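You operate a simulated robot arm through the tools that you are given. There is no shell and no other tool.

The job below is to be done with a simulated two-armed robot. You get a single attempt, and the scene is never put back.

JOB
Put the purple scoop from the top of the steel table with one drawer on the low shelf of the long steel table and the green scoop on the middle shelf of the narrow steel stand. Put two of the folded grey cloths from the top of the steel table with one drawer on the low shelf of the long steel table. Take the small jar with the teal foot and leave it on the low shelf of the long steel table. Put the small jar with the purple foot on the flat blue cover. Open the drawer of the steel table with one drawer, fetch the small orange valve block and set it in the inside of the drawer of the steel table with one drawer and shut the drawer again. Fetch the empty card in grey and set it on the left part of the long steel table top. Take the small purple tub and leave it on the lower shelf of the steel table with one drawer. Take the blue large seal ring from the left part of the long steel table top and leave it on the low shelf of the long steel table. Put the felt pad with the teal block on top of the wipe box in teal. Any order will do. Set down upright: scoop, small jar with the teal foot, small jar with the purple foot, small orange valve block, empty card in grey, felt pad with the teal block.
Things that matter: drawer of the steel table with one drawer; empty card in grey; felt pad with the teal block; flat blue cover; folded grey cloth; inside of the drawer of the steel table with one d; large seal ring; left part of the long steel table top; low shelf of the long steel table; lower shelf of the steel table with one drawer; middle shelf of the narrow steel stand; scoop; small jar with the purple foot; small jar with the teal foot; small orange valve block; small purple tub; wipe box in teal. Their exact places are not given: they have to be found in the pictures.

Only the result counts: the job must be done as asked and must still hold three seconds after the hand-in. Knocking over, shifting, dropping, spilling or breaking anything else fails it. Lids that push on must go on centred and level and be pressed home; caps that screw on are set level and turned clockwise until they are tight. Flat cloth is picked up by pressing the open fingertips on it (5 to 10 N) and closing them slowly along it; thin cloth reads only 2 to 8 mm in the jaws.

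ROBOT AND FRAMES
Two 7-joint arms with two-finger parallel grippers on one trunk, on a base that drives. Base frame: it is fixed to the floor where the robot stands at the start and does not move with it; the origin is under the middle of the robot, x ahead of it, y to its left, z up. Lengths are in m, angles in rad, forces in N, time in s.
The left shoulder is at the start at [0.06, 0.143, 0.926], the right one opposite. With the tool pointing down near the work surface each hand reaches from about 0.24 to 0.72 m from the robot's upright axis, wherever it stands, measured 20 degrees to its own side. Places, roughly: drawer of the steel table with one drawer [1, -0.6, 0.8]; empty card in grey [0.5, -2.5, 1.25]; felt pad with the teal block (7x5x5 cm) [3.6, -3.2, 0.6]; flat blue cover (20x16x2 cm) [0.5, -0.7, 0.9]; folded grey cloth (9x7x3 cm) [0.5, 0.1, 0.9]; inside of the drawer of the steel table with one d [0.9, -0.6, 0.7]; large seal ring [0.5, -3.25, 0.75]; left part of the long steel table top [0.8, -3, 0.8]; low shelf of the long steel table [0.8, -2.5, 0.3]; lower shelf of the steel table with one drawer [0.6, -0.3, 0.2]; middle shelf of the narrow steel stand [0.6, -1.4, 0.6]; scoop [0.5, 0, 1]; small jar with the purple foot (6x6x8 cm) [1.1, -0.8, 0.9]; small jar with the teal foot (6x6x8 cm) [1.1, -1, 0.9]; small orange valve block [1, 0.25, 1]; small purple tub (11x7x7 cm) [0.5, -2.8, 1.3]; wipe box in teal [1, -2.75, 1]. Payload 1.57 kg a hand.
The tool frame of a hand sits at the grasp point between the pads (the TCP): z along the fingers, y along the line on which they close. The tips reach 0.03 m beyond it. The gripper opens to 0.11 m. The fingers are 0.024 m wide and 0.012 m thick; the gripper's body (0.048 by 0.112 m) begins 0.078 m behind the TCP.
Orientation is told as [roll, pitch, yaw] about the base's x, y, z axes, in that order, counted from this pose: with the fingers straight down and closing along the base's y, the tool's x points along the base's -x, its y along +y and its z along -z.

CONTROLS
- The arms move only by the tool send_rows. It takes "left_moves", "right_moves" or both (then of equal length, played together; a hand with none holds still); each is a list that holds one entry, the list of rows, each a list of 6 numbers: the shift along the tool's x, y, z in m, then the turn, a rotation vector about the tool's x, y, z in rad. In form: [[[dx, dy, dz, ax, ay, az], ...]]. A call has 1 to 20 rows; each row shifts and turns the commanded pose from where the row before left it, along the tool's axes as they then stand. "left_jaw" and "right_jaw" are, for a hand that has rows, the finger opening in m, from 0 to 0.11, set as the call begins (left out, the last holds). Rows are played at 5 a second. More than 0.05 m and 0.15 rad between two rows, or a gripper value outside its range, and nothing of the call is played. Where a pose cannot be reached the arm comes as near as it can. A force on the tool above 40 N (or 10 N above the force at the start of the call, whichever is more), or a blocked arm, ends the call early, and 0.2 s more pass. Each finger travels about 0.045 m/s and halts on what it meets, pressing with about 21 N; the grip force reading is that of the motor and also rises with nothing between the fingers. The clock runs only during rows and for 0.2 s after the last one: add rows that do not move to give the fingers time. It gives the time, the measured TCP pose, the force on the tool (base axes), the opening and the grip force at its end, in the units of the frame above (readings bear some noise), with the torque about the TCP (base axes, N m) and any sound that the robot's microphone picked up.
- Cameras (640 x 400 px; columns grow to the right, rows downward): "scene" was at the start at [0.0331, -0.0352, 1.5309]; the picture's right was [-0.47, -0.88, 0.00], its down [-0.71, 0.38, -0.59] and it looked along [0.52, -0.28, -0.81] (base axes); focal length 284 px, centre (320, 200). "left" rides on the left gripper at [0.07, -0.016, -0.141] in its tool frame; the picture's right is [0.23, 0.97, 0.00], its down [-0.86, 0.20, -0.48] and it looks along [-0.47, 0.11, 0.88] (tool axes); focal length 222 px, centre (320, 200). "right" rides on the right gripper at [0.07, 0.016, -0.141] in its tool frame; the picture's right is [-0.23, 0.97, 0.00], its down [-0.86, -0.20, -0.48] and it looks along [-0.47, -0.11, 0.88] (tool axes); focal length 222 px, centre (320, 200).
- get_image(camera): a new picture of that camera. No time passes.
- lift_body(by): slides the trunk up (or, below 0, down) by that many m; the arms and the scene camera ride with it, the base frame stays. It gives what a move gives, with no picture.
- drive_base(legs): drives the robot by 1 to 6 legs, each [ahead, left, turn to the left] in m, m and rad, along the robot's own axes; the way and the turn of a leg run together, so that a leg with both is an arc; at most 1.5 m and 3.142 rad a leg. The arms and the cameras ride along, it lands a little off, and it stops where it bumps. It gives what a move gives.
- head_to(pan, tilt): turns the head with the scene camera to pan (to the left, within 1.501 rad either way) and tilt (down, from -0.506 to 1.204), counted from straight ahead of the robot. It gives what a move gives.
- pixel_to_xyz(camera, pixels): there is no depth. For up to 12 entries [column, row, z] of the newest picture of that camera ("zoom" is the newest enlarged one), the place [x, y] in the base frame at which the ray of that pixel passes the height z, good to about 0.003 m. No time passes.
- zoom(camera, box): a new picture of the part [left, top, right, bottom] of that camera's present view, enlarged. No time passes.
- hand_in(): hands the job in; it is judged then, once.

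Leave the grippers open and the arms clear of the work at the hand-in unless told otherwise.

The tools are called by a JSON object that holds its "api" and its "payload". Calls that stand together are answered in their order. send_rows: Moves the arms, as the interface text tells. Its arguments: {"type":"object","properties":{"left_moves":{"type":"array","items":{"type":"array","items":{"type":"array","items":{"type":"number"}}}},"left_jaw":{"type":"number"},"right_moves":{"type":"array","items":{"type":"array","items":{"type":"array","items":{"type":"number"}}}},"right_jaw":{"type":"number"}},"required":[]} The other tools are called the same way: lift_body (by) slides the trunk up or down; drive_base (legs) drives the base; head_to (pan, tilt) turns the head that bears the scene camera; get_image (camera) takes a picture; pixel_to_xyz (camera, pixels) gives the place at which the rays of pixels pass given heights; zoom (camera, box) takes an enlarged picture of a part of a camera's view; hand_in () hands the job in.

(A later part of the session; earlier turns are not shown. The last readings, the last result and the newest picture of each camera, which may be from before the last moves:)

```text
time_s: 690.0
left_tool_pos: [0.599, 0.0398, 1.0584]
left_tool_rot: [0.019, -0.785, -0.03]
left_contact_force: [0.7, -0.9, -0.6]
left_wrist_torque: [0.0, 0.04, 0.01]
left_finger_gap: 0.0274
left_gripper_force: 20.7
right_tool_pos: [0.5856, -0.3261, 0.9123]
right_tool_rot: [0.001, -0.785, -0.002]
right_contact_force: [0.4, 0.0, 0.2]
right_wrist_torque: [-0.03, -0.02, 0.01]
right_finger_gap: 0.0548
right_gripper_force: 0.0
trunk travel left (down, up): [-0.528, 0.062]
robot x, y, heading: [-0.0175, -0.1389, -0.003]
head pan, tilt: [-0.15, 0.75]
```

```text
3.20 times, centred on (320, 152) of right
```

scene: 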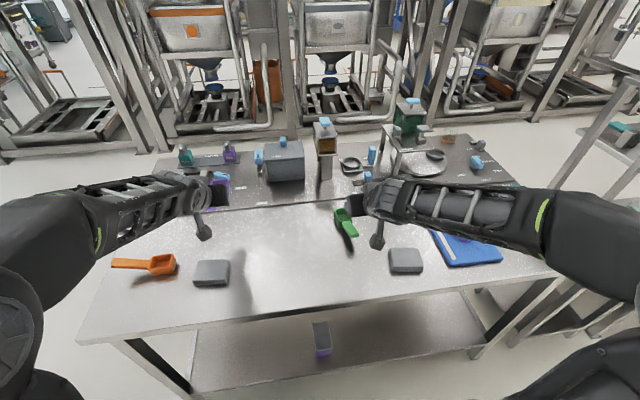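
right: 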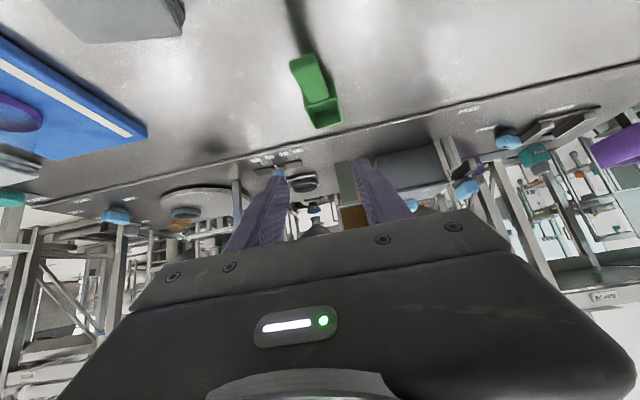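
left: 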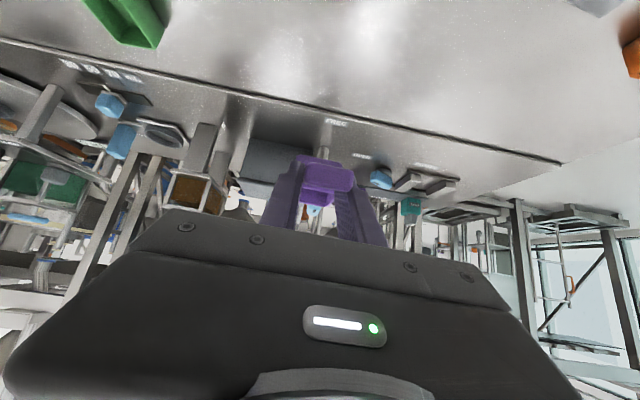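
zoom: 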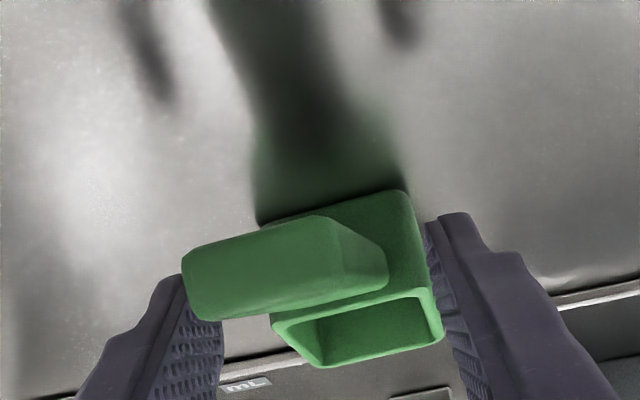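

Handle between the fingers. Close and lift.

{"api": "send_rows", "payload": {"right_moves": [[[0, 0, 0, 0, 0, 0], [0, 0, 0, 0, 0, 0], [0, 0, 0, 0, 0, 0], [0, 0, 0, 0, 0, 0], [0, 0, 0, 0, 0, 0]]], "right_jaw": 0.0}}

{"api": "send_rows", "payload": {"right_moves": [[[-0.0141, 0, -0.0141, 0, 0, 0], [-0.0247, 0, -0.0247, 0, 0, 0], [-0.03, 0, -0.03, 0, 0, 0], [-0.03, 0, -0.03, 0, 0, 0], [0, 0, 0, 0, 0, 0]]]}}

{"api": "get_image", "payload": {"camera": "right"}}

{"api": "get_image", "payload": {"camera": "scene"}}

```text
time_s: 691.2
left_tool_pos: [0.5984, 0.0376, 1.0582]
left_tool_rot: [0.019, -0.786, -0.03]
left_contact_force: [-0.2, 1.0, -0.9]
left_wrist_torque: [0.01, 0.04, -0.01]
left_finger_gap: 0.0275
left_gripper_force: 21.3
right_tool_pos: [0.5857, -0.325, 0.9132]
right_tool_rot: [0.0, -0.782, -0.001]
right_contact_force: [-0.3, 0.8, 0.0]
right_wrist_torque: [0.02, -0.05, 0.07]
right_finger_gap: 0.0273
right_gripper_force: 21.0
trunk travel left (down, up): [-0.528, 0.062]
robot x, y, heading: [-0.0166, -0.1354, 0.001]
head pan, tilt: [-0.15, 0.75]
```

```text
time_s: 692.4
left_tool_pos: [0.5985, 0.038, 1.0579]
left_tool_rot: [0.019, -0.784, -0.031]
left_contact_force: [-0.6, -0.2, -0.9]
left_wrist_torque: [0.0, 0.02, 0.02]
left_finger_gap: 0.0271
left_gripper_force: 21.2
right_tool_pos: [0.586, -0.3251, 1.052]
right_tool_rot: [0.002, -0.782, -0.003]
right_contact_force: [-0.2, 0.0, 0.6]
right_wrist_torque: [0.0, 0.03, -0.03]
right_finger_gap: 0.0272
right_gripper_force: 21.4
trunk travel left (down, up): [-0.528, 0.062]
robot x, y, heading: [-0.0162, -0.1335, -0.001]
head pan, tilt: [-0.15, 0.75]
```

```text
taken
```

right: 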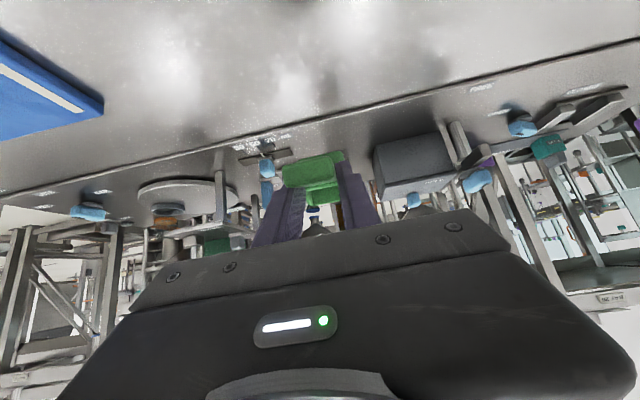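

```text
taken
```

scene: 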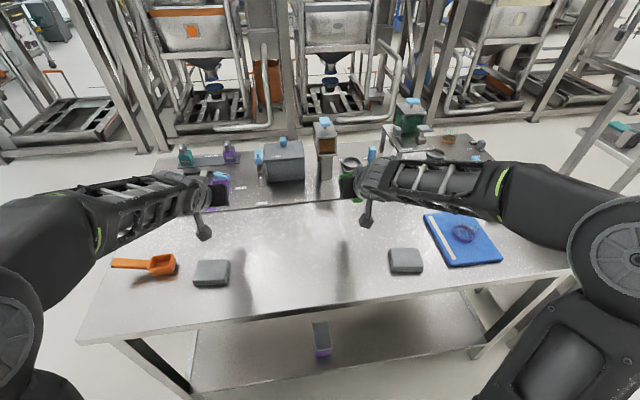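

Both scoops held. Back off and drive right to the narrow stand (y≈−1.2), then look at it.

{"api": "drive_base", "payload": {"legs": [[-0.5, 0, 0], [0, -1.07, 0]]}}

{"api": "head_to", "payload": {"pan": -0.25, "tilt": 0.65}}

{"api": "get_image", "payload": {"camera": "scene"}}

{"api": "get_image", "payload": {"camera": "right"}}

```text
time_s: 700.4
left_tool_pos: [0.0966, -1.0278, 1.058]
left_tool_rot: [0.019, -0.786, -0.041]
left_contact_force: [-0.3, 0.0, -1.8]
left_wrist_torque: [0.0, 0.07, -0.01]
left_finger_gap: 0.0275
left_gripper_force: 20.9
right_tool_pos: [0.0809, -1.3897, 1.0519]
right_tool_rot: [0.001, -0.782, -0.012]
right_contact_force: [-0.1, -0.2, -0.5]
right_wrist_torque: [0.0, 0.0, -0.01]
right_finger_gap: 0.0272
right_gripper_force: 21.0
trunk travel left (down, up): [-0.528, 0.062]
robot x, y, heading: [-0.5182, -1.1971, -0.011]
head pan, tilt: [-0.15, 0.75]
```

```text
time_s: 701.0
left_tool_pos: [0.0966, -1.0268, 1.0564]
left_tool_rot: [0.02, -0.786, -0.039]
left_contact_force: [-0.3, 0.3, -0.8]
left_wrist_torque: [0.0, 0.03, 0.03]
left_finger_gap: 0.0276
left_gripper_force: 21.0
right_tool_pos: [0.0817, -1.3891, 1.0519]
right_tool_rot: [0.0, -0.784, -0.011]
right_contact_force: [0.2, 0.5, -0.5]
right_wrist_torque: [-0.04, -0.02, 0.02]
right_finger_gap: 0.0275
right_gripper_force: 20.4
trunk travel left (down, up): [-0.528, 0.062]
robot x, y, heading: [-0.5195, -1.2007, -0.011]
head pan, tilt: [-0.25, 0.649]
```

```text
taken
```

scene: 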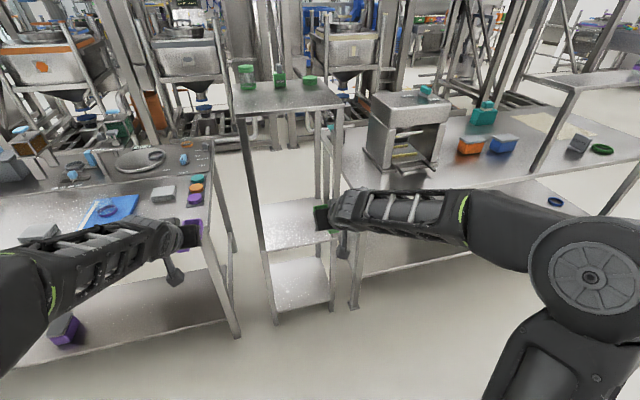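

```text
taken
```

right: 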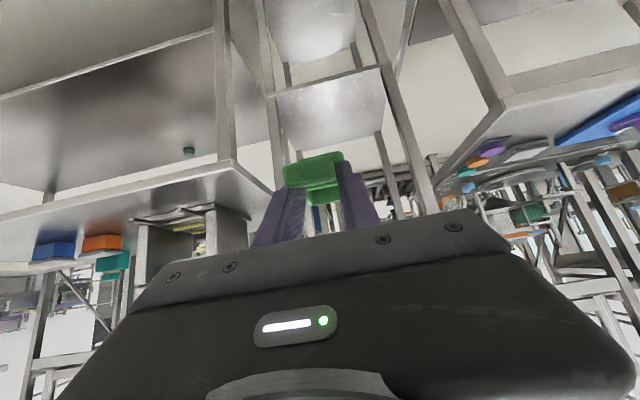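

{"api": "zoom", "payload": {"camera": "scene", "box": [220, 70, 380, 330]}}

{"api": "zoom", "payload": {"camera": "right", "box": [200, 0, 440, 150]}}

{"api": "pixel_to_xyz", "payload": {"camera": "scene", "pixels": [[276, 322, 0.0], [331, 308, 0.0], [240, 112, 1.2], [338, 106, 1.2], [265, 250, 0.6], [265, 250, 0.65], [320, 244, 0.6], [320, 244, 0.65]]}}

```text
1.54 times, centred on (300, 200) of scene
```

zoom: 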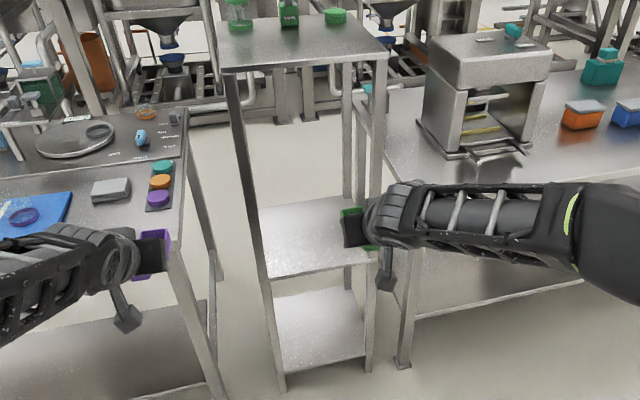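

```text
2.67 times, centred on (320, 75) of right
```

zoom: 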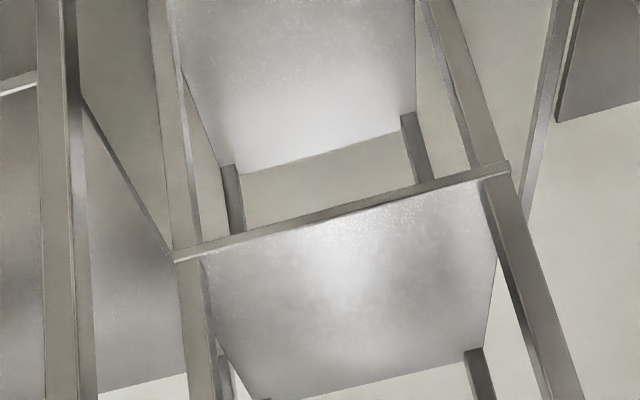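

```text
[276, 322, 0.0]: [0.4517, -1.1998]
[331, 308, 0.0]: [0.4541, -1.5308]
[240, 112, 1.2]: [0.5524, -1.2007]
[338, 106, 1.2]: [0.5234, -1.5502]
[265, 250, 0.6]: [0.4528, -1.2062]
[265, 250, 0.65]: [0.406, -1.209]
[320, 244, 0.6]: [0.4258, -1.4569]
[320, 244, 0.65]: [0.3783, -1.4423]
```

Stand: front legs at (0.452,−1.20) and (0.454,−1.53); middle shelf z≈0.60, open width ≈0.29 m. Retract the left hand 0.25 m, then lower the trunk 0.38 m.

{"api": "send_rows", "payload": {"left_moves": [[[0.03, 0, -0.0295, 0, 0, 0], [0.03, 0, -0.0295, 0, 0, 0], [0.03, 0, -0.0295, 0, 0, 0], [0.03, 0, -0.0295, 0, 0, 0], [0.03, 0, -0.0295, 0, 0, 0], [0.027, 0, -0.0265, 0, 0, 0], [0, 0, 0, 0, 0, 0]]]}}

{"api": "lift_body", "payload": {"by": -0.36}}

{"api": "get_image", "payload": {"camera": "scene"}}

```text
time_s: 702.6
left_tool_pos: [-0.1113, -1.0254, 1.093]
left_tool_rot: [0.017, -0.781, -0.041]
left_contact_force: [0.0, 0.2, -1.3]
left_wrist_torque: [0.01, 0.06, 0.01]
left_finger_gap: 0.0274
left_gripper_force: 21.2
left hand out of reach, approached as far as the arm can: row 5, 6
right_tool_pos: [0.0826, -1.3897, 1.0511]
right_tool_rot: [0.0, -0.784, -0.011]
right_contact_force: [0.2, -0.5, -1.6]
right_wrist_torque: [-0.04, 0.0, -0.03]
right_finger_gap: 0.0277
right_gripper_force: 20.9
trunk travel left (down, up): [-0.528, 0.062]
robot x, y, heading: [-0.5195, -1.197, -0.009]
head pan, tilt: [-0.25, 0.649]
```

```text
time_s: 706.1
left_tool_pos: [-0.1114, -1.0251, 0.7328]
left_tool_rot: [0.019, -0.781, -0.042]
left_contact_force: [-0.1, 0.6, 0.1]
left_wrist_torque: [0.01, 0.06, 0.0]
left_finger_gap: 0.0277
left_gripper_force: 21.2
right_tool_pos: [0.0814, -1.3892, 0.6917]
right_tool_rot: [-0.001, -0.783, -0.011]
right_contact_force: [-0.1, 0.4, -0.8]
right_wrist_torque: [0.02, 0.0, -0.01]
right_finger_gap: 0.0275
right_gripper_force: 21.5
trunk travel left (down, up): [-0.168, 0.422]
robot x, y, heading: [-0.5147, -1.1984, -0.009]
head pan, tilt: [-0.25, 0.649]
```

```text
taken
```

scene: 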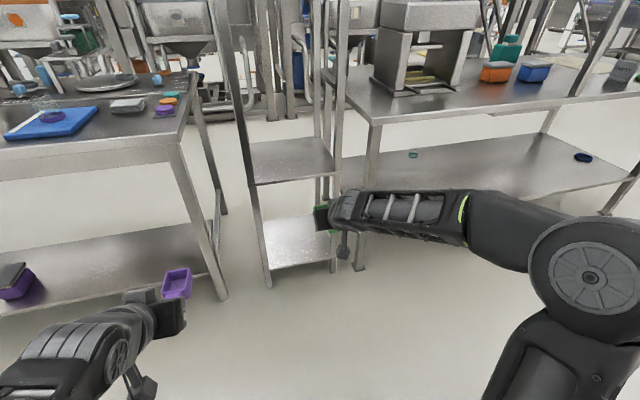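

{"api": "pixel_to_xyz", "payload": {"camera": "scene", "pixels": [[295, 182, 0.55], [295, 182, 0.58], [295, 182, 0.6], [295, 182, 0.62], [262, 290, 0.0], [333, 274, 0.0], [255, 185, 0.6], [334, 178, 0.6]]}}

{"api": "get_image", "payload": {"camera": "right"}}

{"api": "pixel_to_xyz", "payload": {"camera": "right", "pixels": [[330, 120, 0.58], [330, 120, 0.6], [330, 120, 0.62]]}}

```text
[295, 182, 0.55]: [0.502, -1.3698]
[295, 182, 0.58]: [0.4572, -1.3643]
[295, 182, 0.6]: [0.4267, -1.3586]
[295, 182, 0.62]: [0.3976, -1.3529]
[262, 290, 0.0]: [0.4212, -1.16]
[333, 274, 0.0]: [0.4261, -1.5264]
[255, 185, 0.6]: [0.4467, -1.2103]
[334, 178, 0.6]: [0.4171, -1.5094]
```

```text
taken
```

right: 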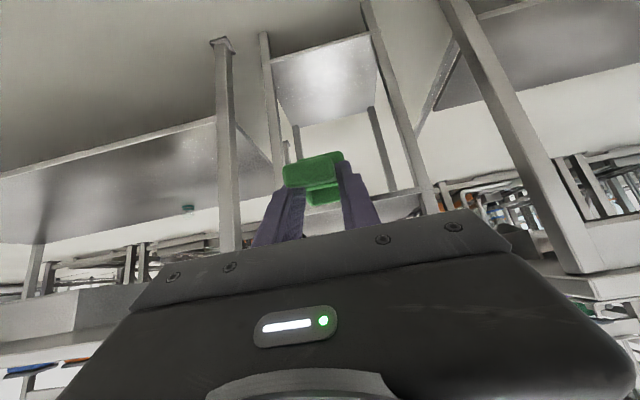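

```text
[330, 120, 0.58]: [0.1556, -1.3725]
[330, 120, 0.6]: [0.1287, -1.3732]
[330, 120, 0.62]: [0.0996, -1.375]
```

Opening centre y≈−1.36. Raise the right hand 3 cm, shift 3 cm left and drive ahead 0.38 m.

{"api": "send_rows", "payload": {"right_moves": [[[-0.0212, 0, -0.0212, 0, 0, 0], [0, 0, 0, 0, 0, 0]]]}}

{"api": "drive_base", "payload": {"legs": [[0, 0.03, 0.01], [0.36, 0, 0]]}}

{"api": "get_image", "payload": {"camera": "scene"}}

{"api": "get_image", "payload": {"camera": "right"}}

```text
time_s: 706.7
left_tool_pos: [-0.1124, -1.0239, 0.7325]
left_tool_rot: [0.018, -0.782, -0.039]
left_contact_force: [-0.8, 0.0, -0.1]
left_wrist_torque: [0.0, 0.04, -0.01]
left_finger_gap: 0.0277
left_gripper_force: 21.2
right_tool_pos: [0.0806, -1.3885, 0.7213]
right_tool_rot: [0.0, -0.782, -0.01]
right_contact_force: [-0.3, 0.6, -0.6]
right_wrist_torque: [0.0, 0.01, -0.02]
right_finger_gap: 0.0271
right_gripper_force: 21.5
trunk travel left (down, up): [-0.168, 0.422]
robot x, y, heading: [-0.5161, -1.1952, -0.007]
head pan, tilt: [-0.25, 0.649]
```

```text
time_s: 709.5
left_tool_pos: [0.2456, -0.9891, 0.7331]
left_tool_rot: [0.018, -0.782, -0.027]
left_contact_force: [0.2, 0.1, -0.2]
left_wrist_torque: [0.01, 0.0, 0.01]
left_finger_gap: 0.0271
left_gripper_force: 20.6
right_tool_pos: [0.4431, -1.3511, 0.7213]
right_tool_rot: [-0.001, -0.781, 0.002]
right_contact_force: [-0.6, -0.1, -0.8]
right_wrist_torque: [-0.02, 0.0, 0.01]
right_finger_gap: 0.0274
right_gripper_force: 21.2
trunk travel left (down, up): [-0.168, 0.422]
robot x, y, heading: [-0.1627, -1.1663, 0.004]
head pan, tilt: [-0.25, 0.649]
```

```text
taken
```

scene: 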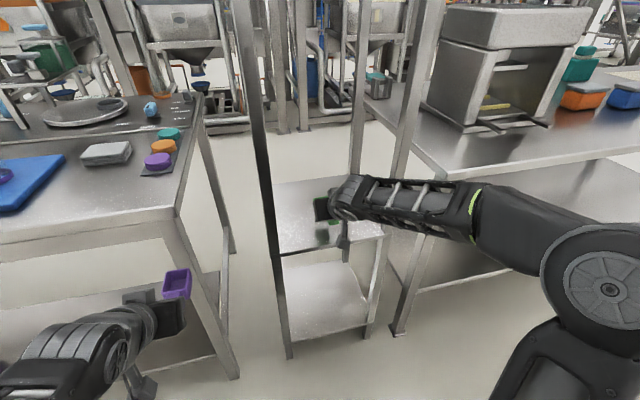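

```text
taken
```

right: 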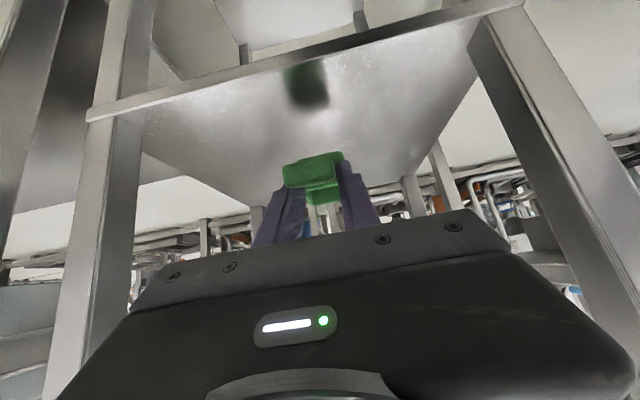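

Enter further and lower to about 5 mm above the shelf.

{"api": "send_rows", "payload": {"right_moves": [[[-0.0075, 0.001, 0.0337, 0, 0, 0], [-0.0075, 0.001, 0.0337, 0, 0, 0], [-0.0075, 0.001, 0.0337, 0, 0, 0], [0, 0, 0, 0, 0, 0]]]}}

{"api": "send_rows", "payload": {"right_moves": [[[0.0021, 0, 0.0021, 0, 0, 0], [0.0021, 0, 0.0021, 0, 0, 0], [0, 0, 0, 0, 0, 0]]]}}

{"api": "get_image", "payload": {"camera": "right"}}

```text
time_s: 710.5
left_tool_pos: [0.2437, -0.9886, 0.7323]
left_tool_rot: [0.02, -0.785, -0.026]
left_contact_force: [-0.1, 0.6, -1.1]
left_wrist_torque: [-0.05, 0.05, 0.02]
left_finger_gap: 0.0273
left_gripper_force: 21.4
right_tool_pos: [0.5307, -1.3483, 0.6687]
right_tool_rot: [0.0, -0.786, 0.003]
right_contact_force: [-1.9, 0.7, 13.4]
right_wrist_torque: [0.1, -0.43, 0.09]
right_finger_gap: 0.0276
right_gripper_force: 21.3
trunk travel left (down, up): [-0.168, 0.422]
robot x, y, heading: [-0.1607, -1.1658, 0.007]
head pan, tilt: [-0.25, 0.649]
```

```text
time_s: 711.3
left_tool_pos: [0.2454, -0.9883, 0.732]
left_tool_rot: [0.019, -0.783, -0.027]
left_contact_force: [-0.2, -0.4, -0.4]
left_wrist_torque: [-0.02, 0.04, 0.0]
left_finger_gap: 0.0273
left_gripper_force: 20.9
right_tool_pos: [0.5291, -1.3475, 0.6618]
right_tool_rot: [0.001, -0.786, 0.005]
right_contact_force: [-2.4, 2.7, 12.4]
right_wrist_torque: [0.1, -0.42, 0.11]
right_finger_gap: 0.0275
right_gripper_force: 21.2
trunk travel left (down, up): [-0.168, 0.422]
robot x, y, heading: [-0.1598, -1.1634, 0.006]
head pan, tilt: [-0.25, 0.649]
```

```text
taken
```

right: 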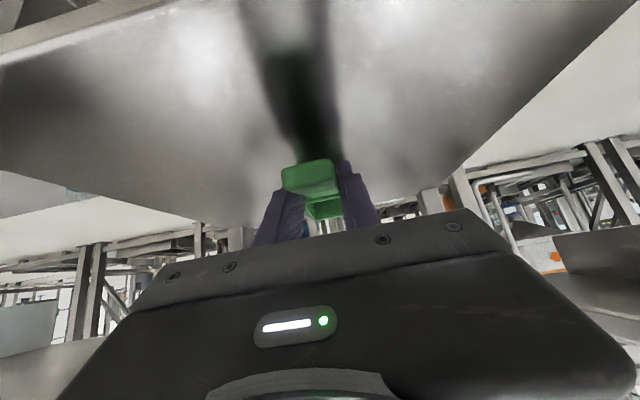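

Contact started at z≈0.668. Raise 5 mm so the bowl rests lightly, then open and withdraw.

{"api": "send_rows", "payload": {"right_moves": [[[-0.0035, 0, -0.0035, 0, 0, 0], [0, 0, 0, 0, 0, 0]]]}}

{"api": "zoom", "payload": {"camera": "scene", "box": [260, 150, 420, 250]}}

{"api": "zoom", "payload": {"camera": "right", "box": [220, 110, 420, 235]}}

```text
time_s: 711.9
left_tool_pos: [0.2461, -0.9894, 0.7328]
left_tool_rot: [0.018, -0.782, -0.027]
left_contact_force: [-1.1, 0.4, -0.4]
left_wrist_torque: [-0.03, 0.02, 0.04]
left_finger_gap: 0.0276
left_gripper_force: 20.4
right_tool_pos: [0.5304, -1.3479, 0.662]
right_tool_rot: [-0.002, -0.782, 0.003]
right_contact_force: [1.0, 0.1, -0.7]
right_wrist_torque: [0.0, 0.04, -0.01]
right_finger_gap: 0.0272
right_gripper_force: 21.4
trunk travel left (down, up): [-0.168, 0.422]
robot x, y, heading: [-0.1566, -1.1713, 0.001]
head pan, tilt: [-0.25, 0.649]
```

```text
4.00 times, centred on (340, 200) of scene
```

zoom: 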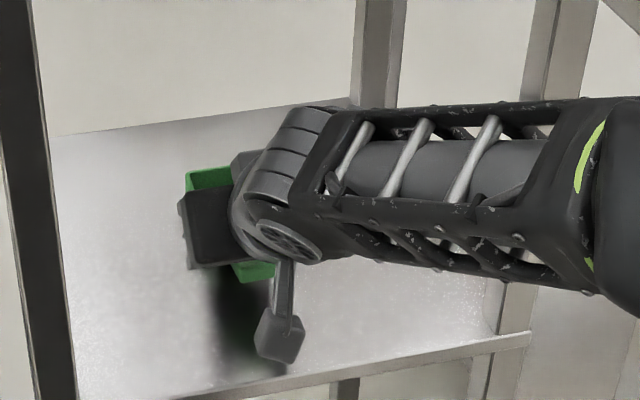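

```text
3.20 times, centred on (320, 172) of right
```

zoom: 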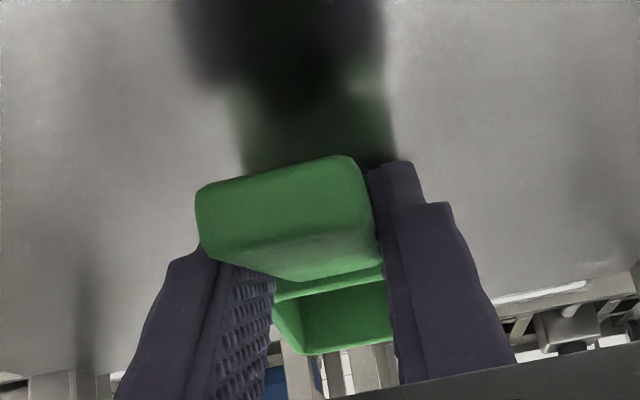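

The scoop tilted slightly in the grip; it will settle flat. Lower 3 mm and open.

{"api": "send_rows", "payload": {"right_moves": [[[0.0018, 0, 0.0018, 0, 0, 0], [0, 0, 0, 0, 0, 0]]]}}

{"api": "send_rows", "payload": {"right_moves": [[[0, 0, 0, 0, 0, 0], [0, 0, 0, 0, 0, 0], [0, 0, 0, 0, 0, 0], [0, 0, 0, 0, 0, 0]]], "right_jaw": 0.06}}

{"api": "get_image", "payload": {"camera": "right"}}

{"api": "send_rows", "payload": {"right_moves": [[[0, 0, -0.03, 0, 0, 0], [0, 0, -0.04, 0, 0, 0], [0, 0, -0.04, 0, 0, 0], [0, 0, 0, 0, 0, 0]]]}}

{"api": "get_image", "payload": {"camera": "right"}}

```text
time_s: 712.5
left_tool_pos: [0.2462, -0.988, 0.733]
left_tool_rot: [0.02, -0.783, -0.027]
left_contact_force: [0.0, 0.8, -1.0]
left_wrist_torque: [0.01, 0.06, -0.02]
left_finger_gap: 0.0273
left_gripper_force: 21.1
right_tool_pos: [0.5312, -1.347, 0.6604]
right_tool_rot: [0.0, -0.783, 0.002]
right_contact_force: [-0.6, -0.5, -1.6]
right_wrist_torque: [-0.01, 0.0, 0.01]
right_finger_gap: 0.027
right_gripper_force: 21.2
trunk travel left (down, up): [-0.168, 0.422]
robot x, y, heading: [-0.1591, -1.1668, 0.001]
head pan, tilt: [-0.25, 0.649]
```

```text
time_s: 713.5
left_tool_pos: [0.2461, -0.9883, 0.7322]
left_tool_rot: [0.019, -0.782, -0.028]
left_contact_force: [0.2, 0.0, -0.4]
left_wrist_torque: [0.01, 0.02, -0.03]
left_finger_gap: 0.0274
left_gripper_force: 21.3
right_tool_pos: [0.5309, -1.3484, 0.6625]
right_tool_rot: [0.0, -0.781, 0.002]
right_contact_force: [0.1, -0.1, 0.0]
right_wrist_torque: [0.0, 0.02, 0.0]
right_finger_gap: 0.06
right_gripper_force: 0.1
trunk travel left (down, up): [-0.168, 0.422]
robot x, y, heading: [-0.1569, -1.1676, 0.004]
head pan, tilt: [-0.25, 0.649]
```

```text
taken
```

right: 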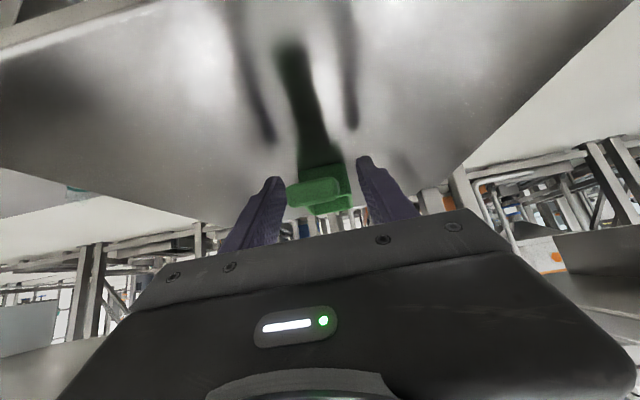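

```text
time_s: 714.5
left_tool_pos: [0.2455, -0.9886, 0.7332]
left_tool_rot: [0.02, -0.779, -0.027]
left_contact_force: [-1.0, 1.4, -0.5]
left_wrist_torque: [-0.01, 0.05, -0.01]
left_finger_gap: 0.0275
left_gripper_force: 21.1
right_tool_pos: [0.4508, -1.3483, 0.7401]
right_tool_rot: [-0.001, -0.782, 0.003]
right_contact_force: [-1.1, -0.3, 0.2]
right_wrist_torque: [-0.01, -0.02, 0.04]
right_finger_gap: 0.0599
right_gripper_force: 0.1
trunk travel left (down, up): [-0.168, 0.422]
robot x, y, heading: [-0.1529, -1.1693, 0.007]
head pan, tilt: [-0.25, 0.649]
```

```text
taken
```

right: 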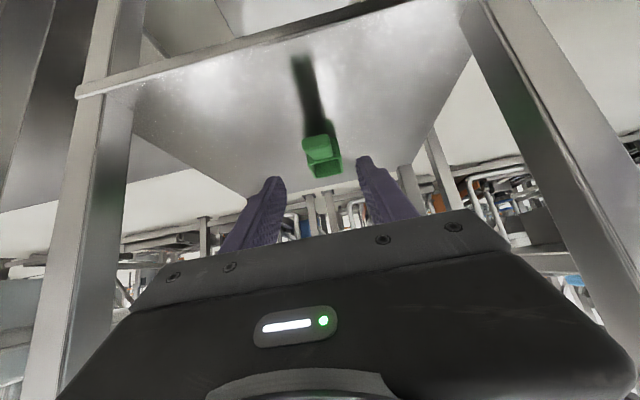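

Green scoop stands on the middle shelf. Back off and go to the long table's front (y≈−2.3) with the purple scoop.

{"api": "drive_base", "payload": {"legs": [[-0.4, 0, 0], [0, -1.13, 0]]}}

{"api": "lift_body", "payload": {"by": -0.16}}

{"api": "head_to", "payload": {"pan": 0.1, "tilt": 0.6}}

{"api": "get_image", "payload": {"camera": "scene"}}

```text
time_s: 722.3
left_tool_pos: [-0.1405, -2.1085, 0.7331]
left_tool_rot: [0.019, -0.783, -0.018]
left_contact_force: [0.5, 0.6, -0.8]
left_wrist_torque: [0.01, 0.05, -0.06]
left_finger_gap: 0.0273
left_gripper_force: 20.9
right_tool_pos: [0.0686, -2.4653, 0.7404]
right_tool_rot: [0.0, -0.78, 0.011]
right_contact_force: [-0.3, -0.7, 0.3]
right_wrist_torque: [0.04, 0.01, -0.05]
right_finger_gap: 0.0601
right_gripper_force: 0.0
trunk travel left (down, up): [-0.168, 0.422]
robot x, y, heading: [-0.5421, -2.2878, 0.012]
head pan, tilt: [-0.25, 0.649]
```

```text
time_s: 724.1
left_tool_pos: [-0.1405, -2.1085, 0.5728]
left_tool_rot: [0.018, -0.783, -0.021]
left_contact_force: [-0.4, -0.3, -0.6]
left_wrist_torque: [0.02, 0.04, -0.04]
left_finger_gap: 0.0274
left_gripper_force: 21.2
right_tool_pos: [0.0684, -2.4644, 0.5806]
right_tool_rot: [-0.001, -0.781, 0.01]
right_contact_force: [0.1, -0.8, -0.4]
right_wrist_torque: [0.01, 0.0, 0.0]
right_finger_gap: 0.0599
right_gripper_force: 0.1
trunk travel left (down, up): [-0.008, 0.582]
robot x, y, heading: [-0.5425, -2.2894, 0.013]
head pan, tilt: [-0.25, 0.649]
```

```text
time_s: 724.9
left_tool_pos: [-0.1413, -2.1095, 0.573]
left_tool_rot: [0.02, -0.783, -0.02]
left_contact_force: [0.1, 0.7, -1.1]
left_wrist_torque: [-0.01, 0.01, 0.02]
left_finger_gap: 0.0272
left_gripper_force: 20.4
right_tool_pos: [0.068, -2.4661, 0.5798]
right_tool_rot: [0.001, -0.782, 0.01]
right_contact_force: [0.4, -0.1, 0.7]
right_wrist_torque: [0.03, -0.02, 0.02]
right_finger_gap: 0.0601
right_gripper_force: 0.1
trunk travel left (down, up): [-0.008, 0.582]
robot x, y, heading: [-0.548, -2.2921, 0.012]
head pan, tilt: [0.099, 0.6]
```

```text
taken
```

scene: 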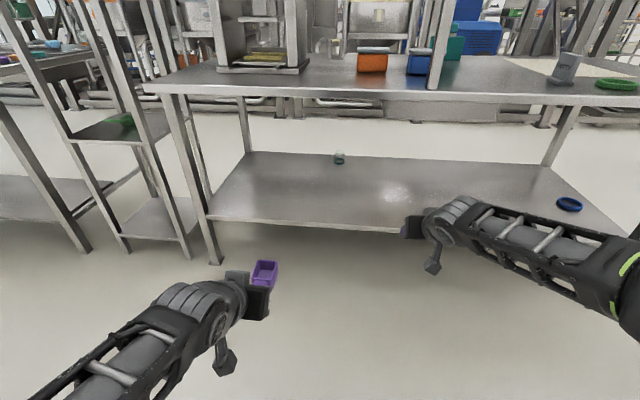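

{"api": "pixel_to_xyz", "payload": {"camera": "scene", "pixels": [[300, 226, 0.28], [300, 226, 0.3], [300, 226, 0.32], [216, 263, 0.0], [215, 219, 0.3], [380, 232, 0.3], [339, 163, 0.3], [570, 206, 0.3]]}}

```text
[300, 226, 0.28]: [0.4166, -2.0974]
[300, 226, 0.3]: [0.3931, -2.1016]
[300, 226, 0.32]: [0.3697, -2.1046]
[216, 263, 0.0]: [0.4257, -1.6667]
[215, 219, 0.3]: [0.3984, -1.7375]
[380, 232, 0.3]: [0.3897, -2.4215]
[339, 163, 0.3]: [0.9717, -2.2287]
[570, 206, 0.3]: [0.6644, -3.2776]
```

Low shelf edge x≈0.395, z≈0.30. Extend and lower the left hand to z≈0.43, and retract the right hand.

{"api": "send_rows", "payload": {"left_moves": [[[-0.0083, 0, 0.042, 0, 0, 0], [-0.0083, 0, 0.042, 0, 0, 0], [-0.0083, 0, 0.042, 0, 0, 0], [-0.0083, 0, 0.042, 0, 0, 0], [-0.0083, 0, 0.042, 0, 0, 0], [-0.0083, 0, 0.042, 0, 0, 0], [0, 0, 0, 0, 0, 0]]], "right_moves": [[[0.04, 0, -0.013, 0, 0, 0], [0.04, 0, -0.013, 0, 0, 0], [0.04, 0, -0.013, 0, 0, 0], [0.04, 0, -0.013, 0, 0, 0], [0.04, 0, -0.013, 0, 0, 0], [0, 0, 0, 0, 0, 0], [0, 0, 0, 0, 0, 0]]]}}

{"api": "drive_base", "payload": {"legs": [[0.4, 0, -0.012]]}}

{"api": "get_image", "payload": {"camera": "scene"}}

{"api": "get_image", "payload": {"camera": "left"}}

```text
time_s: 726.5
left_tool_pos: [0.072, -2.1081, 0.4293]
left_tool_rot: [0.018, -0.782, -0.019]
left_contact_force: [-0.2, -0.6, -0.8]
left_wrist_torque: [-0.01, 0.05, -0.01]
left_finger_gap: 0.0276
left_gripper_force: 21.1
right_tool_pos: [-0.0851, -2.4671, 0.5024]
right_tool_rot: [-0.001, -0.78, 0.01]
right_contact_force: [0.8, 0.3, 0.8]
right_wrist_torque: [0.02, 0.0, 0.0]
right_finger_gap: 0.0601
right_gripper_force: 0.0
right hand out of reach, approached as far as the arm can: row 5
trunk travel left (down, up): [-0.008, 0.582]
robot x, y, heading: [-0.5446, -2.2901, 0.016]
head pan, tilt: [0.099, 0.6]
```

```text
time_s: 729.0
left_tool_pos: [0.4756, -2.1183, 0.4286]
left_tool_rot: [0.019, -0.782, -0.039]
left_contact_force: [-0.9, -0.1, 0.2]
left_wrist_torque: [0.0, 0.06, -0.02]
left_finger_gap: 0.0274
left_gripper_force: 20.8
right_tool_pos: [0.3142, -2.4747, 0.5021]
right_tool_rot: [0.002, -0.781, -0.01]
right_contact_force: [0.4, -0.2, -0.2]
right_wrist_torque: [-0.01, -0.01, 0.01]
right_finger_gap: 0.0598
right_gripper_force: 0.0
trunk travel left (down, up): [-0.008, 0.582]
robot x, y, heading: [-0.144, -2.2907, -0.01]
head pan, tilt: [0.099, 0.6]
```

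```text
taken
```

scene: 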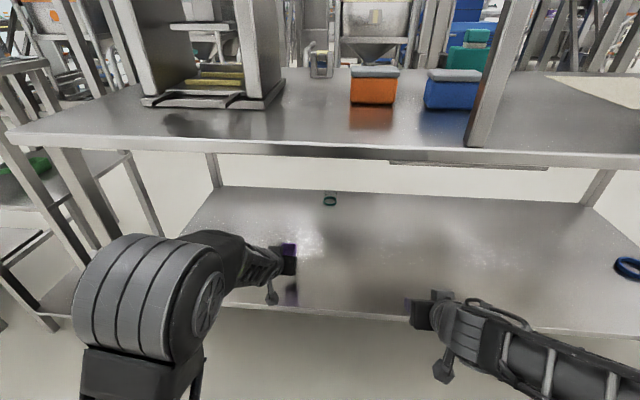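

```text
taken
```

left: 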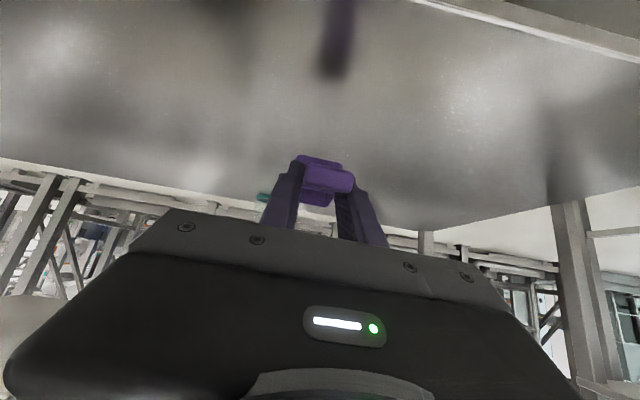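

Lower to just above the shelf, then small steps.

{"api": "send_rows", "payload": {"left_moves": [[[0.0035, 0, 0.0267, 0, 0, 0], [0.0035, 0, 0.0267, 0, 0, 0], [0.0035, 0, 0.0267, 0, 0, 0], [0, 0, 0, 0, 0, 0]]]}}

{"api": "send_rows", "payload": {"left_moves": [[[0.0018, 0, 0.0018, 0, 0, 0], [0.0014, 0, 0.0014, 0, 0, 0], [0, 0, 0, 0, 0, 0]]]}}

{"api": "get_image", "payload": {"camera": "left"}}

```text
time_s: 730.0
left_tool_pos: [0.5256, -2.1206, 0.3651]
left_tool_rot: [0.019, -0.782, -0.04]
left_contact_force: [0.7, 0.4, -0.4]
left_wrist_torque: [-0.03, 0.07, -0.03]
left_finger_gap: 0.0273
left_gripper_force: 20.7
right_tool_pos: [0.3134, -2.4748, 0.5025]
right_tool_rot: [0.0, -0.781, -0.009]
right_contact_force: [-0.8, -0.5, -0.5]
right_wrist_torque: [0.01, 0.02, 0.02]
right_finger_gap: 0.06
right_gripper_force: 0.0
trunk travel left (down, up): [-0.008, 0.582]
robot x, y, heading: [-0.1411, -2.2911, -0.01]
head pan, tilt: [0.099, 0.6]
```

```text
time_s: 730.8
left_tool_pos: [0.5244, -2.1188, 0.3611]
left_tool_rot: [0.017, -0.781, -0.038]
left_contact_force: [0.8, -0.3, -1.1]
left_wrist_torque: [0.05, 0.03, -0.01]
left_finger_gap: 0.0273
left_gripper_force: 20.6
right_tool_pos: [0.3138, -2.4752, 0.5037]
right_tool_rot: [0.001, -0.781, -0.01]
right_contact_force: [-0.3, -0.5, 0.4]
right_wrist_torque: [-0.01, 0.0, -0.05]
right_finger_gap: 0.0602
right_gripper_force: 0.2
trunk travel left (down, up): [-0.008, 0.582]
robot x, y, heading: [-0.146, -2.2889, -0.006]
head pan, tilt: [0.099, 0.6]
```

```text
taken
```

left: 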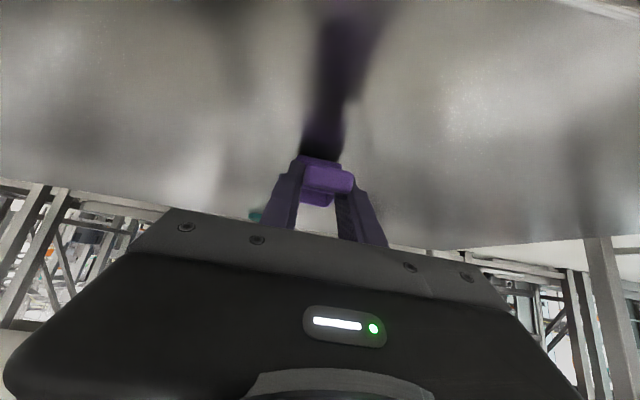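

{"api": "send_rows", "payload": {"left_moves": [[[0.0014, 0, 0.0014, 0, 0, 0], [0, 0, 0, 0, 0, 0]]]}}

{"api": "send_rows", "payload": {"left_moves": [[[0.0014, 0, 0.0014, 0, 0, 0], [0, 0, 0, 0, 0, 0]]]}}

{"api": "send_rows", "payload": {"left_moves": [[[0.0014, 0, 0.0014, 0, 0, 0], [0, 0, 0, 0, 0, 0]]]}}

```text
time_s: 731.4
left_tool_pos: [0.5242, -2.1179, 0.3606]
left_tool_rot: [0.02, -0.783, -0.038]
left_contact_force: [0.3, 0.1, -0.9]
left_wrist_torque: [0.02, 0.03, -0.01]
left_finger_gap: 0.0276
left_gripper_force: 21.4
right_tool_pos: [0.3134, -2.4743, 0.5042]
right_tool_rot: [0.0, -0.779, -0.009]
right_contact_force: [-0.6, 0.3, 1.5]
right_wrist_torque: [-0.01, 0.01, 0.02]
right_finger_gap: 0.06
right_gripper_force: 0.0
trunk travel left (down, up): [-0.008, 0.582]
robot x, y, heading: [-0.1421, -2.2883, -0.007]
head pan, tilt: [0.099, 0.6]
```

```text
time_s: 732.0
left_tool_pos: [0.5236, -2.1189, 0.3585]
left_tool_rot: [0.019, -0.781, -0.037]
left_contact_force: [0.1, -0.5, -1.5]
left_wrist_torque: [0.02, 0.02, 0.03]
left_finger_gap: 0.0272
left_gripper_force: 21.6
right_tool_pos: [0.3127, -2.4746, 0.5044]
right_tool_rot: [0.001, -0.781, -0.008]
right_contact_force: [0.1, 0.1, -0.5]
right_wrist_torque: [0.02, 0.03, -0.01]
right_finger_gap: 0.06
right_gripper_force: 0.1
trunk travel left (down, up): [-0.008, 0.582]
robot x, y, heading: [-0.1437, -2.2893, -0.012]
head pan, tilt: [0.099, 0.6]
```

```text
time_s: 732.6
left_tool_pos: [0.5238, -2.1184, 0.3564]
left_tool_rot: [0.019, -0.783, -0.037]
left_contact_force: [0.2, -0.1, -0.6]
left_wrist_torque: [-0.01, 0.04, -0.03]
left_finger_gap: 0.0273
left_gripper_force: 20.9
right_tool_pos: [0.3128, -2.4752, 0.5021]
right_tool_rot: [0.0, -0.781, -0.009]
right_contact_force: [0.2, -0.7, 0.6]
right_wrist_torque: [0.01, 0.0, 0.01]
right_finger_gap: 0.0601
right_gripper_force: 0.0
trunk travel left (down, up): [-0.008, 0.582]
robot x, y, heading: [-0.1454, -2.2901, -0.007]
head pan, tilt: [0.099, 0.6]
```

{"api": "send_rows", "payload": {"left_moves": [[[0.0018, 0, 0.0018, 0, 0, 0], [0, 0, 0, 0, 0, 0]]]}}

{"api": "send_rows", "payload": {"left_moves": [[[0.0018, 0, 0.0018, 0, 0, 0], [0, 0, 0, 0, 0, 0]]]}}

{"api": "zoom", "payload": {"camera": "left", "box": [240, 110, 400, 230]}}

```text
time_s: 733.2
left_tool_pos: [0.5243, -2.119, 0.3523]
left_tool_rot: [0.019, -0.782, -0.039]
left_contact_force: [-0.4, 0.6, 1.3]
left_wrist_torque: [-0.04, -0.12, 0.05]
left_finger_gap: 0.0274
left_gripper_force: 21.4
right_tool_pos: [0.3135, -2.4741, 0.5035]
right_tool_rot: [0.0, -0.782, -0.009]
right_contact_force: [0.3, -0.1, -0.4]
right_wrist_torque: [0.02, -0.01, 0.0]
right_finger_gap: 0.06
right_gripper_force: 0.0
trunk travel left (down, up): [-0.008, 0.582]
robot x, y, heading: [-0.1416, -2.2915, -0.013]
head pan, tilt: [0.099, 0.6]
```

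```text
time_s: 733.8
left_tool_pos: [0.525, -2.1189, 0.3513]
left_tool_rot: [0.019, -0.785, -0.039]
left_contact_force: [-1.2, 0.4, 10.3]
left_wrist_torque: [-0.15, -0.47, -0.05]
left_finger_gap: 0.0275
left_gripper_force: 20.8
right_tool_pos: [0.3129, -2.4739, 0.504]
right_tool_rot: [0.0, -0.781, -0.007]
right_contact_force: [-0.2, 0.5, 0.4]
right_wrist_torque: [0.02, -0.02, 0.03]
right_finger_gap: 0.0598
right_gripper_force: 0.1
trunk travel left (down, up): [-0.008, 0.582]
robot x, y, heading: [-0.1447, -2.2877, -0.004]
head pan, tilt: [0.099, 0.6]
```

```text
3.33 times, centred on (320, 170) of left
```

zoom: 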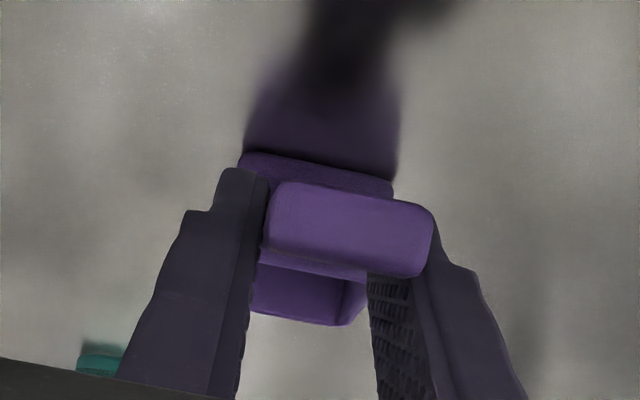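

Contact at z≈0.352 (10 N). Open and withdraw along the fingers.

{"api": "send_rows", "payload": {"left_moves": [[[0, 0, 0, 0, 0, 0], [0, 0, 0, 0, 0, 0], [0, 0, 0, 0, 0, 0], [0, 0, 0, 0, 0, 0]]], "left_jaw": 0.06}}

{"api": "send_rows", "payload": {"left_moves": [[[0, 0, -0.03, 0, 0, 0], [0, 0, -0.04, 0, 0, 0], [0, 0, -0.04, 0, 0, 0], [0, 0, 0, 0, 0, 0]]]}}

{"api": "get_image", "payload": {"camera": "left"}}

{"api": "get_image", "payload": {"camera": "scene"}}

```text
time_s: 734.8
left_tool_pos: [0.5255, -2.1185, 0.3506]
left_tool_rot: [0.02, -0.78, -0.039]
left_contact_force: [0.0, 0.1, -0.6]
left_wrist_torque: [-0.04, 0.02, -0.01]
left_finger_gap: 0.06
left_gripper_force: 0.0
right_tool_pos: [0.3137, -2.4749, 0.5034]
right_tool_rot: [0.0, -0.779, -0.008]
right_contact_force: [-0.3, 0.4, 1.0]
right_wrist_torque: [0.02, -0.01, 0.0]
right_finger_gap: 0.0599
right_gripper_force: 0.1
trunk travel left (down, up): [-0.008, 0.582]
robot x, y, heading: [-0.1406, -2.2915, -0.011]
head pan, tilt: [0.099, 0.6]
```

```text
time_s: 735.8
left_tool_pos: [0.446, -2.1173, 0.4291]
left_tool_rot: [0.019, -0.782, -0.038]
left_contact_force: [-0.4, 0.3, -0.1]
left_wrist_torque: [-0.04, 0.02, -0.02]
left_finger_gap: 0.0598
left_gripper_force: 0.1
right_tool_pos: [0.3131, -2.4737, 0.5032]
right_tool_rot: [-0.002, -0.78, -0.009]
right_contact_force: [-0.4, 0.2, 0.8]
right_wrist_torque: [0.05, -0.01, -0.01]
right_finger_gap: 0.0598
right_gripper_force: 0.1
trunk travel left (down, up): [-0.008, 0.582]
robot x, y, heading: [-0.1445, -2.2899, -0.008]
head pan, tilt: [0.099, 0.6]
```

```text
taken
```

left: 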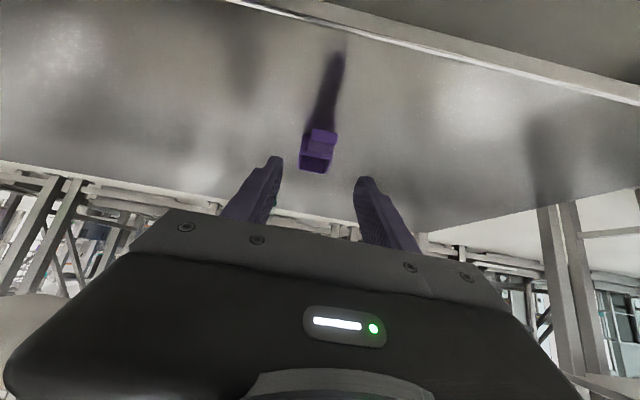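

```text
taken
```

scene: 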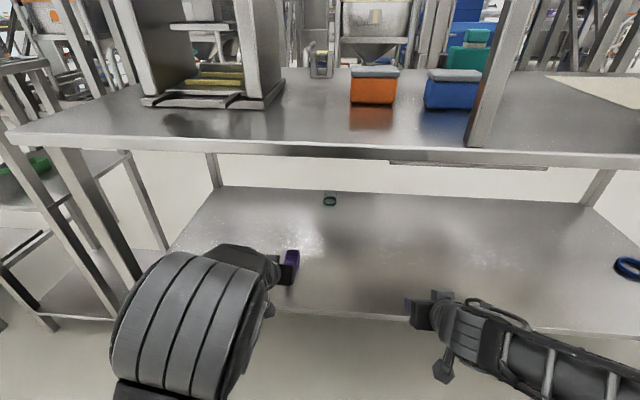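

Purple scoop is upright on the low shelf. Now the cloths: back off, raise the trunk and return to the drawer table's front (y≈−0.2).

{"api": "drive_base", "payload": {"legs": [[-0.36, 0, 0]]}}

{"api": "lift_body", "payload": {"by": 0.4}}

{"api": "lift_body", "payload": {"by": 0.12}}

{"api": "drive_base", "payload": {"legs": [[0, 1.05, 0.01], [0, 1.05, 0]]}}

{"api": "head_to", "payload": {"pan": 0.0, "tilt": 0.75}}

{"api": "get_image", "payload": {"camera": "scene"}}

```text
time_s: 738.2
left_tool_pos: [0.0824, -2.1174, 0.4294]
left_tool_rot: [0.019, -0.783, -0.045]
left_contact_force: [0.3, 0.1, -0.1]
left_wrist_torque: [0.02, -0.02, 0.02]
left_finger_gap: 0.06
left_gripper_force: 0.0
right_tool_pos: [-0.0538, -2.4751, 0.5038]
right_tool_rot: [0.001, -0.779, -0.016]
right_contact_force: [0.7, 0.2, 0.0]
right_wrist_torque: [-0.01, -0.01, 0.04]
right_finger_gap: 0.0599
right_gripper_force: 0.0
trunk travel left (down, up): [-0.008, 0.582]
robot x, y, heading: [-0.5083, -2.287, -0.011]
head pan, tilt: [0.099, 0.6]
```

```text
time_s: 742.0
left_tool_pos: [0.0817, -2.1168, 0.83]
left_tool_rot: [0.019, -0.782, -0.046]
left_contact_force: [-0.6, -0.4, 0.0]
left_wrist_torque: [0.03, 0.01, 0.0]
left_finger_gap: 0.0599
left_gripper_force: 0.0
right_tool_pos: [-0.0532, -2.473, 0.903]
right_tool_rot: [0.001, -0.78, -0.015]
right_contact_force: [0.3, 0.0, 0.1]
right_wrist_torque: [0.0, -0.04, 0.03]
right_finger_gap: 0.0602
right_gripper_force: 0.0
trunk travel left (down, up): [-0.408, 0.182]
robot x, y, heading: [-0.5042, -2.2875, -0.015]
head pan, tilt: [0.099, 0.6]
```

```text
time_s: 743.5
left_tool_pos: [0.0817, -2.1168, 0.9484]
left_tool_rot: [0.02, -0.782, -0.045]
left_contact_force: [0.6, 0.8, 0.9]
left_wrist_torque: [-0.02, -0.01, 0.02]
left_finger_gap: 0.0602
left_gripper_force: 0.0
right_tool_pos: [-0.0536, -2.4741, 1.0229]
right_tool_rot: [-0.001, -0.781, -0.014]
right_contact_force: [-0.5, 0.2, -0.8]
right_wrist_torque: [0.0, -0.01, 0.03]
right_finger_gap: 0.0601
right_gripper_force: 0.1
trunk travel left (down, up): [-0.528, 0.062]
robot x, y, heading: [-0.5057, -2.2809, -0.021]
head pan, tilt: [0.099, 0.6]
```

```text
time_s: 753.9
left_tool_pos: [0.0501, 0.0101, 0.9492]
left_tool_rot: [0.02, -0.783, 0.003]
left_contact_force: [-0.5, 0.4, 0.1]
left_wrist_torque: [-0.01, -0.01, -0.02]
left_finger_gap: 0.0601
left_gripper_force: 0.1
right_tool_pos: [-0.0682, -0.352, 1.0235]
right_tool_rot: [0.0, -0.781, 0.034]
right_contact_force: [-0.2, 0.1, -0.4]
right_wrist_torque: [0.0, 0.0, -0.02]
right_finger_gap: 0.0602
right_gripper_force: 0.1
trunk travel left (down, up): [-0.528, 0.062]
robot x, y, heading: [-0.529, -0.1851, 0.034]
head pan, tilt: [0.099, 0.6]
```

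```text
time_s: 754.6
left_tool_pos: [0.0492, 0.0094, 0.9498]
left_tool_rot: [0.02, -0.781, 0.004]
left_contact_force: [-0.8, 0.0, 0.0]
left_wrist_torque: [-0.01, 0.01, 0.0]
left_finger_gap: 0.06
left_gripper_force: 0.0
right_tool_pos: [-0.0676, -0.3529, 1.0241]
right_tool_rot: [-0.001, -0.78, 0.034]
right_contact_force: [-0.7, -0.1, 0.4]
right_wrist_torque: [0.03, 0.01, -0.03]
right_finger_gap: 0.0599
right_gripper_force: 0.0
trunk travel left (down, up): [-0.528, 0.062]
robot x, y, heading: [-0.5311, -0.1888, 0.029]
head pan, tilt: [0.0, 0.75]
```

```text
taken
```

scene: 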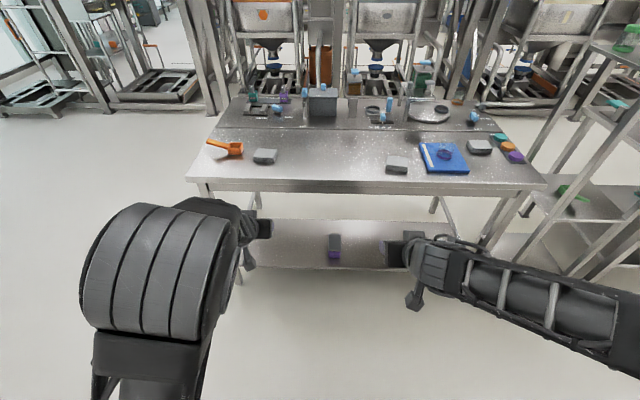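

Cloths at (265,156) and (397,163). Zoom and read their corners (top z≈0.886).

{"api": "zoom", "payload": {"camera": "scene", "box": [230, 130, 326, 190]}}

{"api": "pixel_to_xyz", "payload": {"camera": "zoom", "pixels": [[170, 130, 0.886], [165, 210, 0.886], [310, 130, 0.886], [310, 212, 0.886], [240, 170, 0.886], [240, 235, 0.856]]}}

{"api": "zoom", "payload": {"camera": "scene", "box": [350, 130, 446, 190]}}

```text
6.67 times, centred on (278, 160) of scene
```

zoom: 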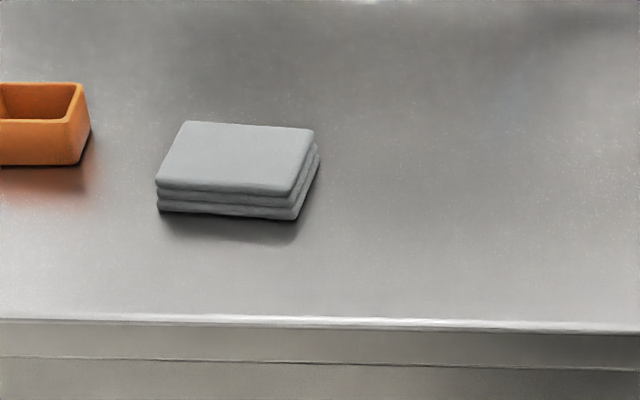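

```text
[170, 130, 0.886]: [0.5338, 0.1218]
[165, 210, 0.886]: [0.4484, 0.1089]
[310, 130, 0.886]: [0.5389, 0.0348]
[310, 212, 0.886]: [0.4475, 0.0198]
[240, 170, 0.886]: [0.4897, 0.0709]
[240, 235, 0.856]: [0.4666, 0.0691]
```

```text
6.67 times, centred on (398, 160) of scene
```

zoom: 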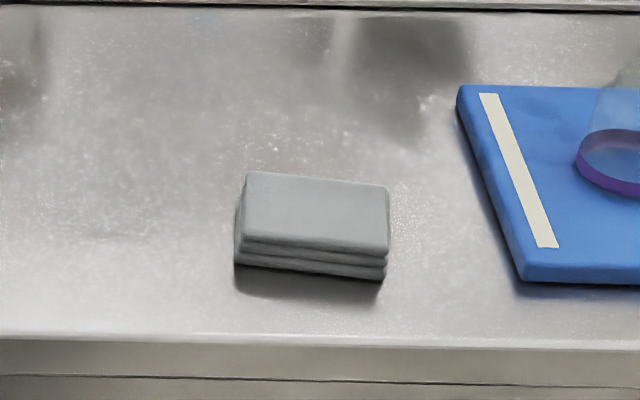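

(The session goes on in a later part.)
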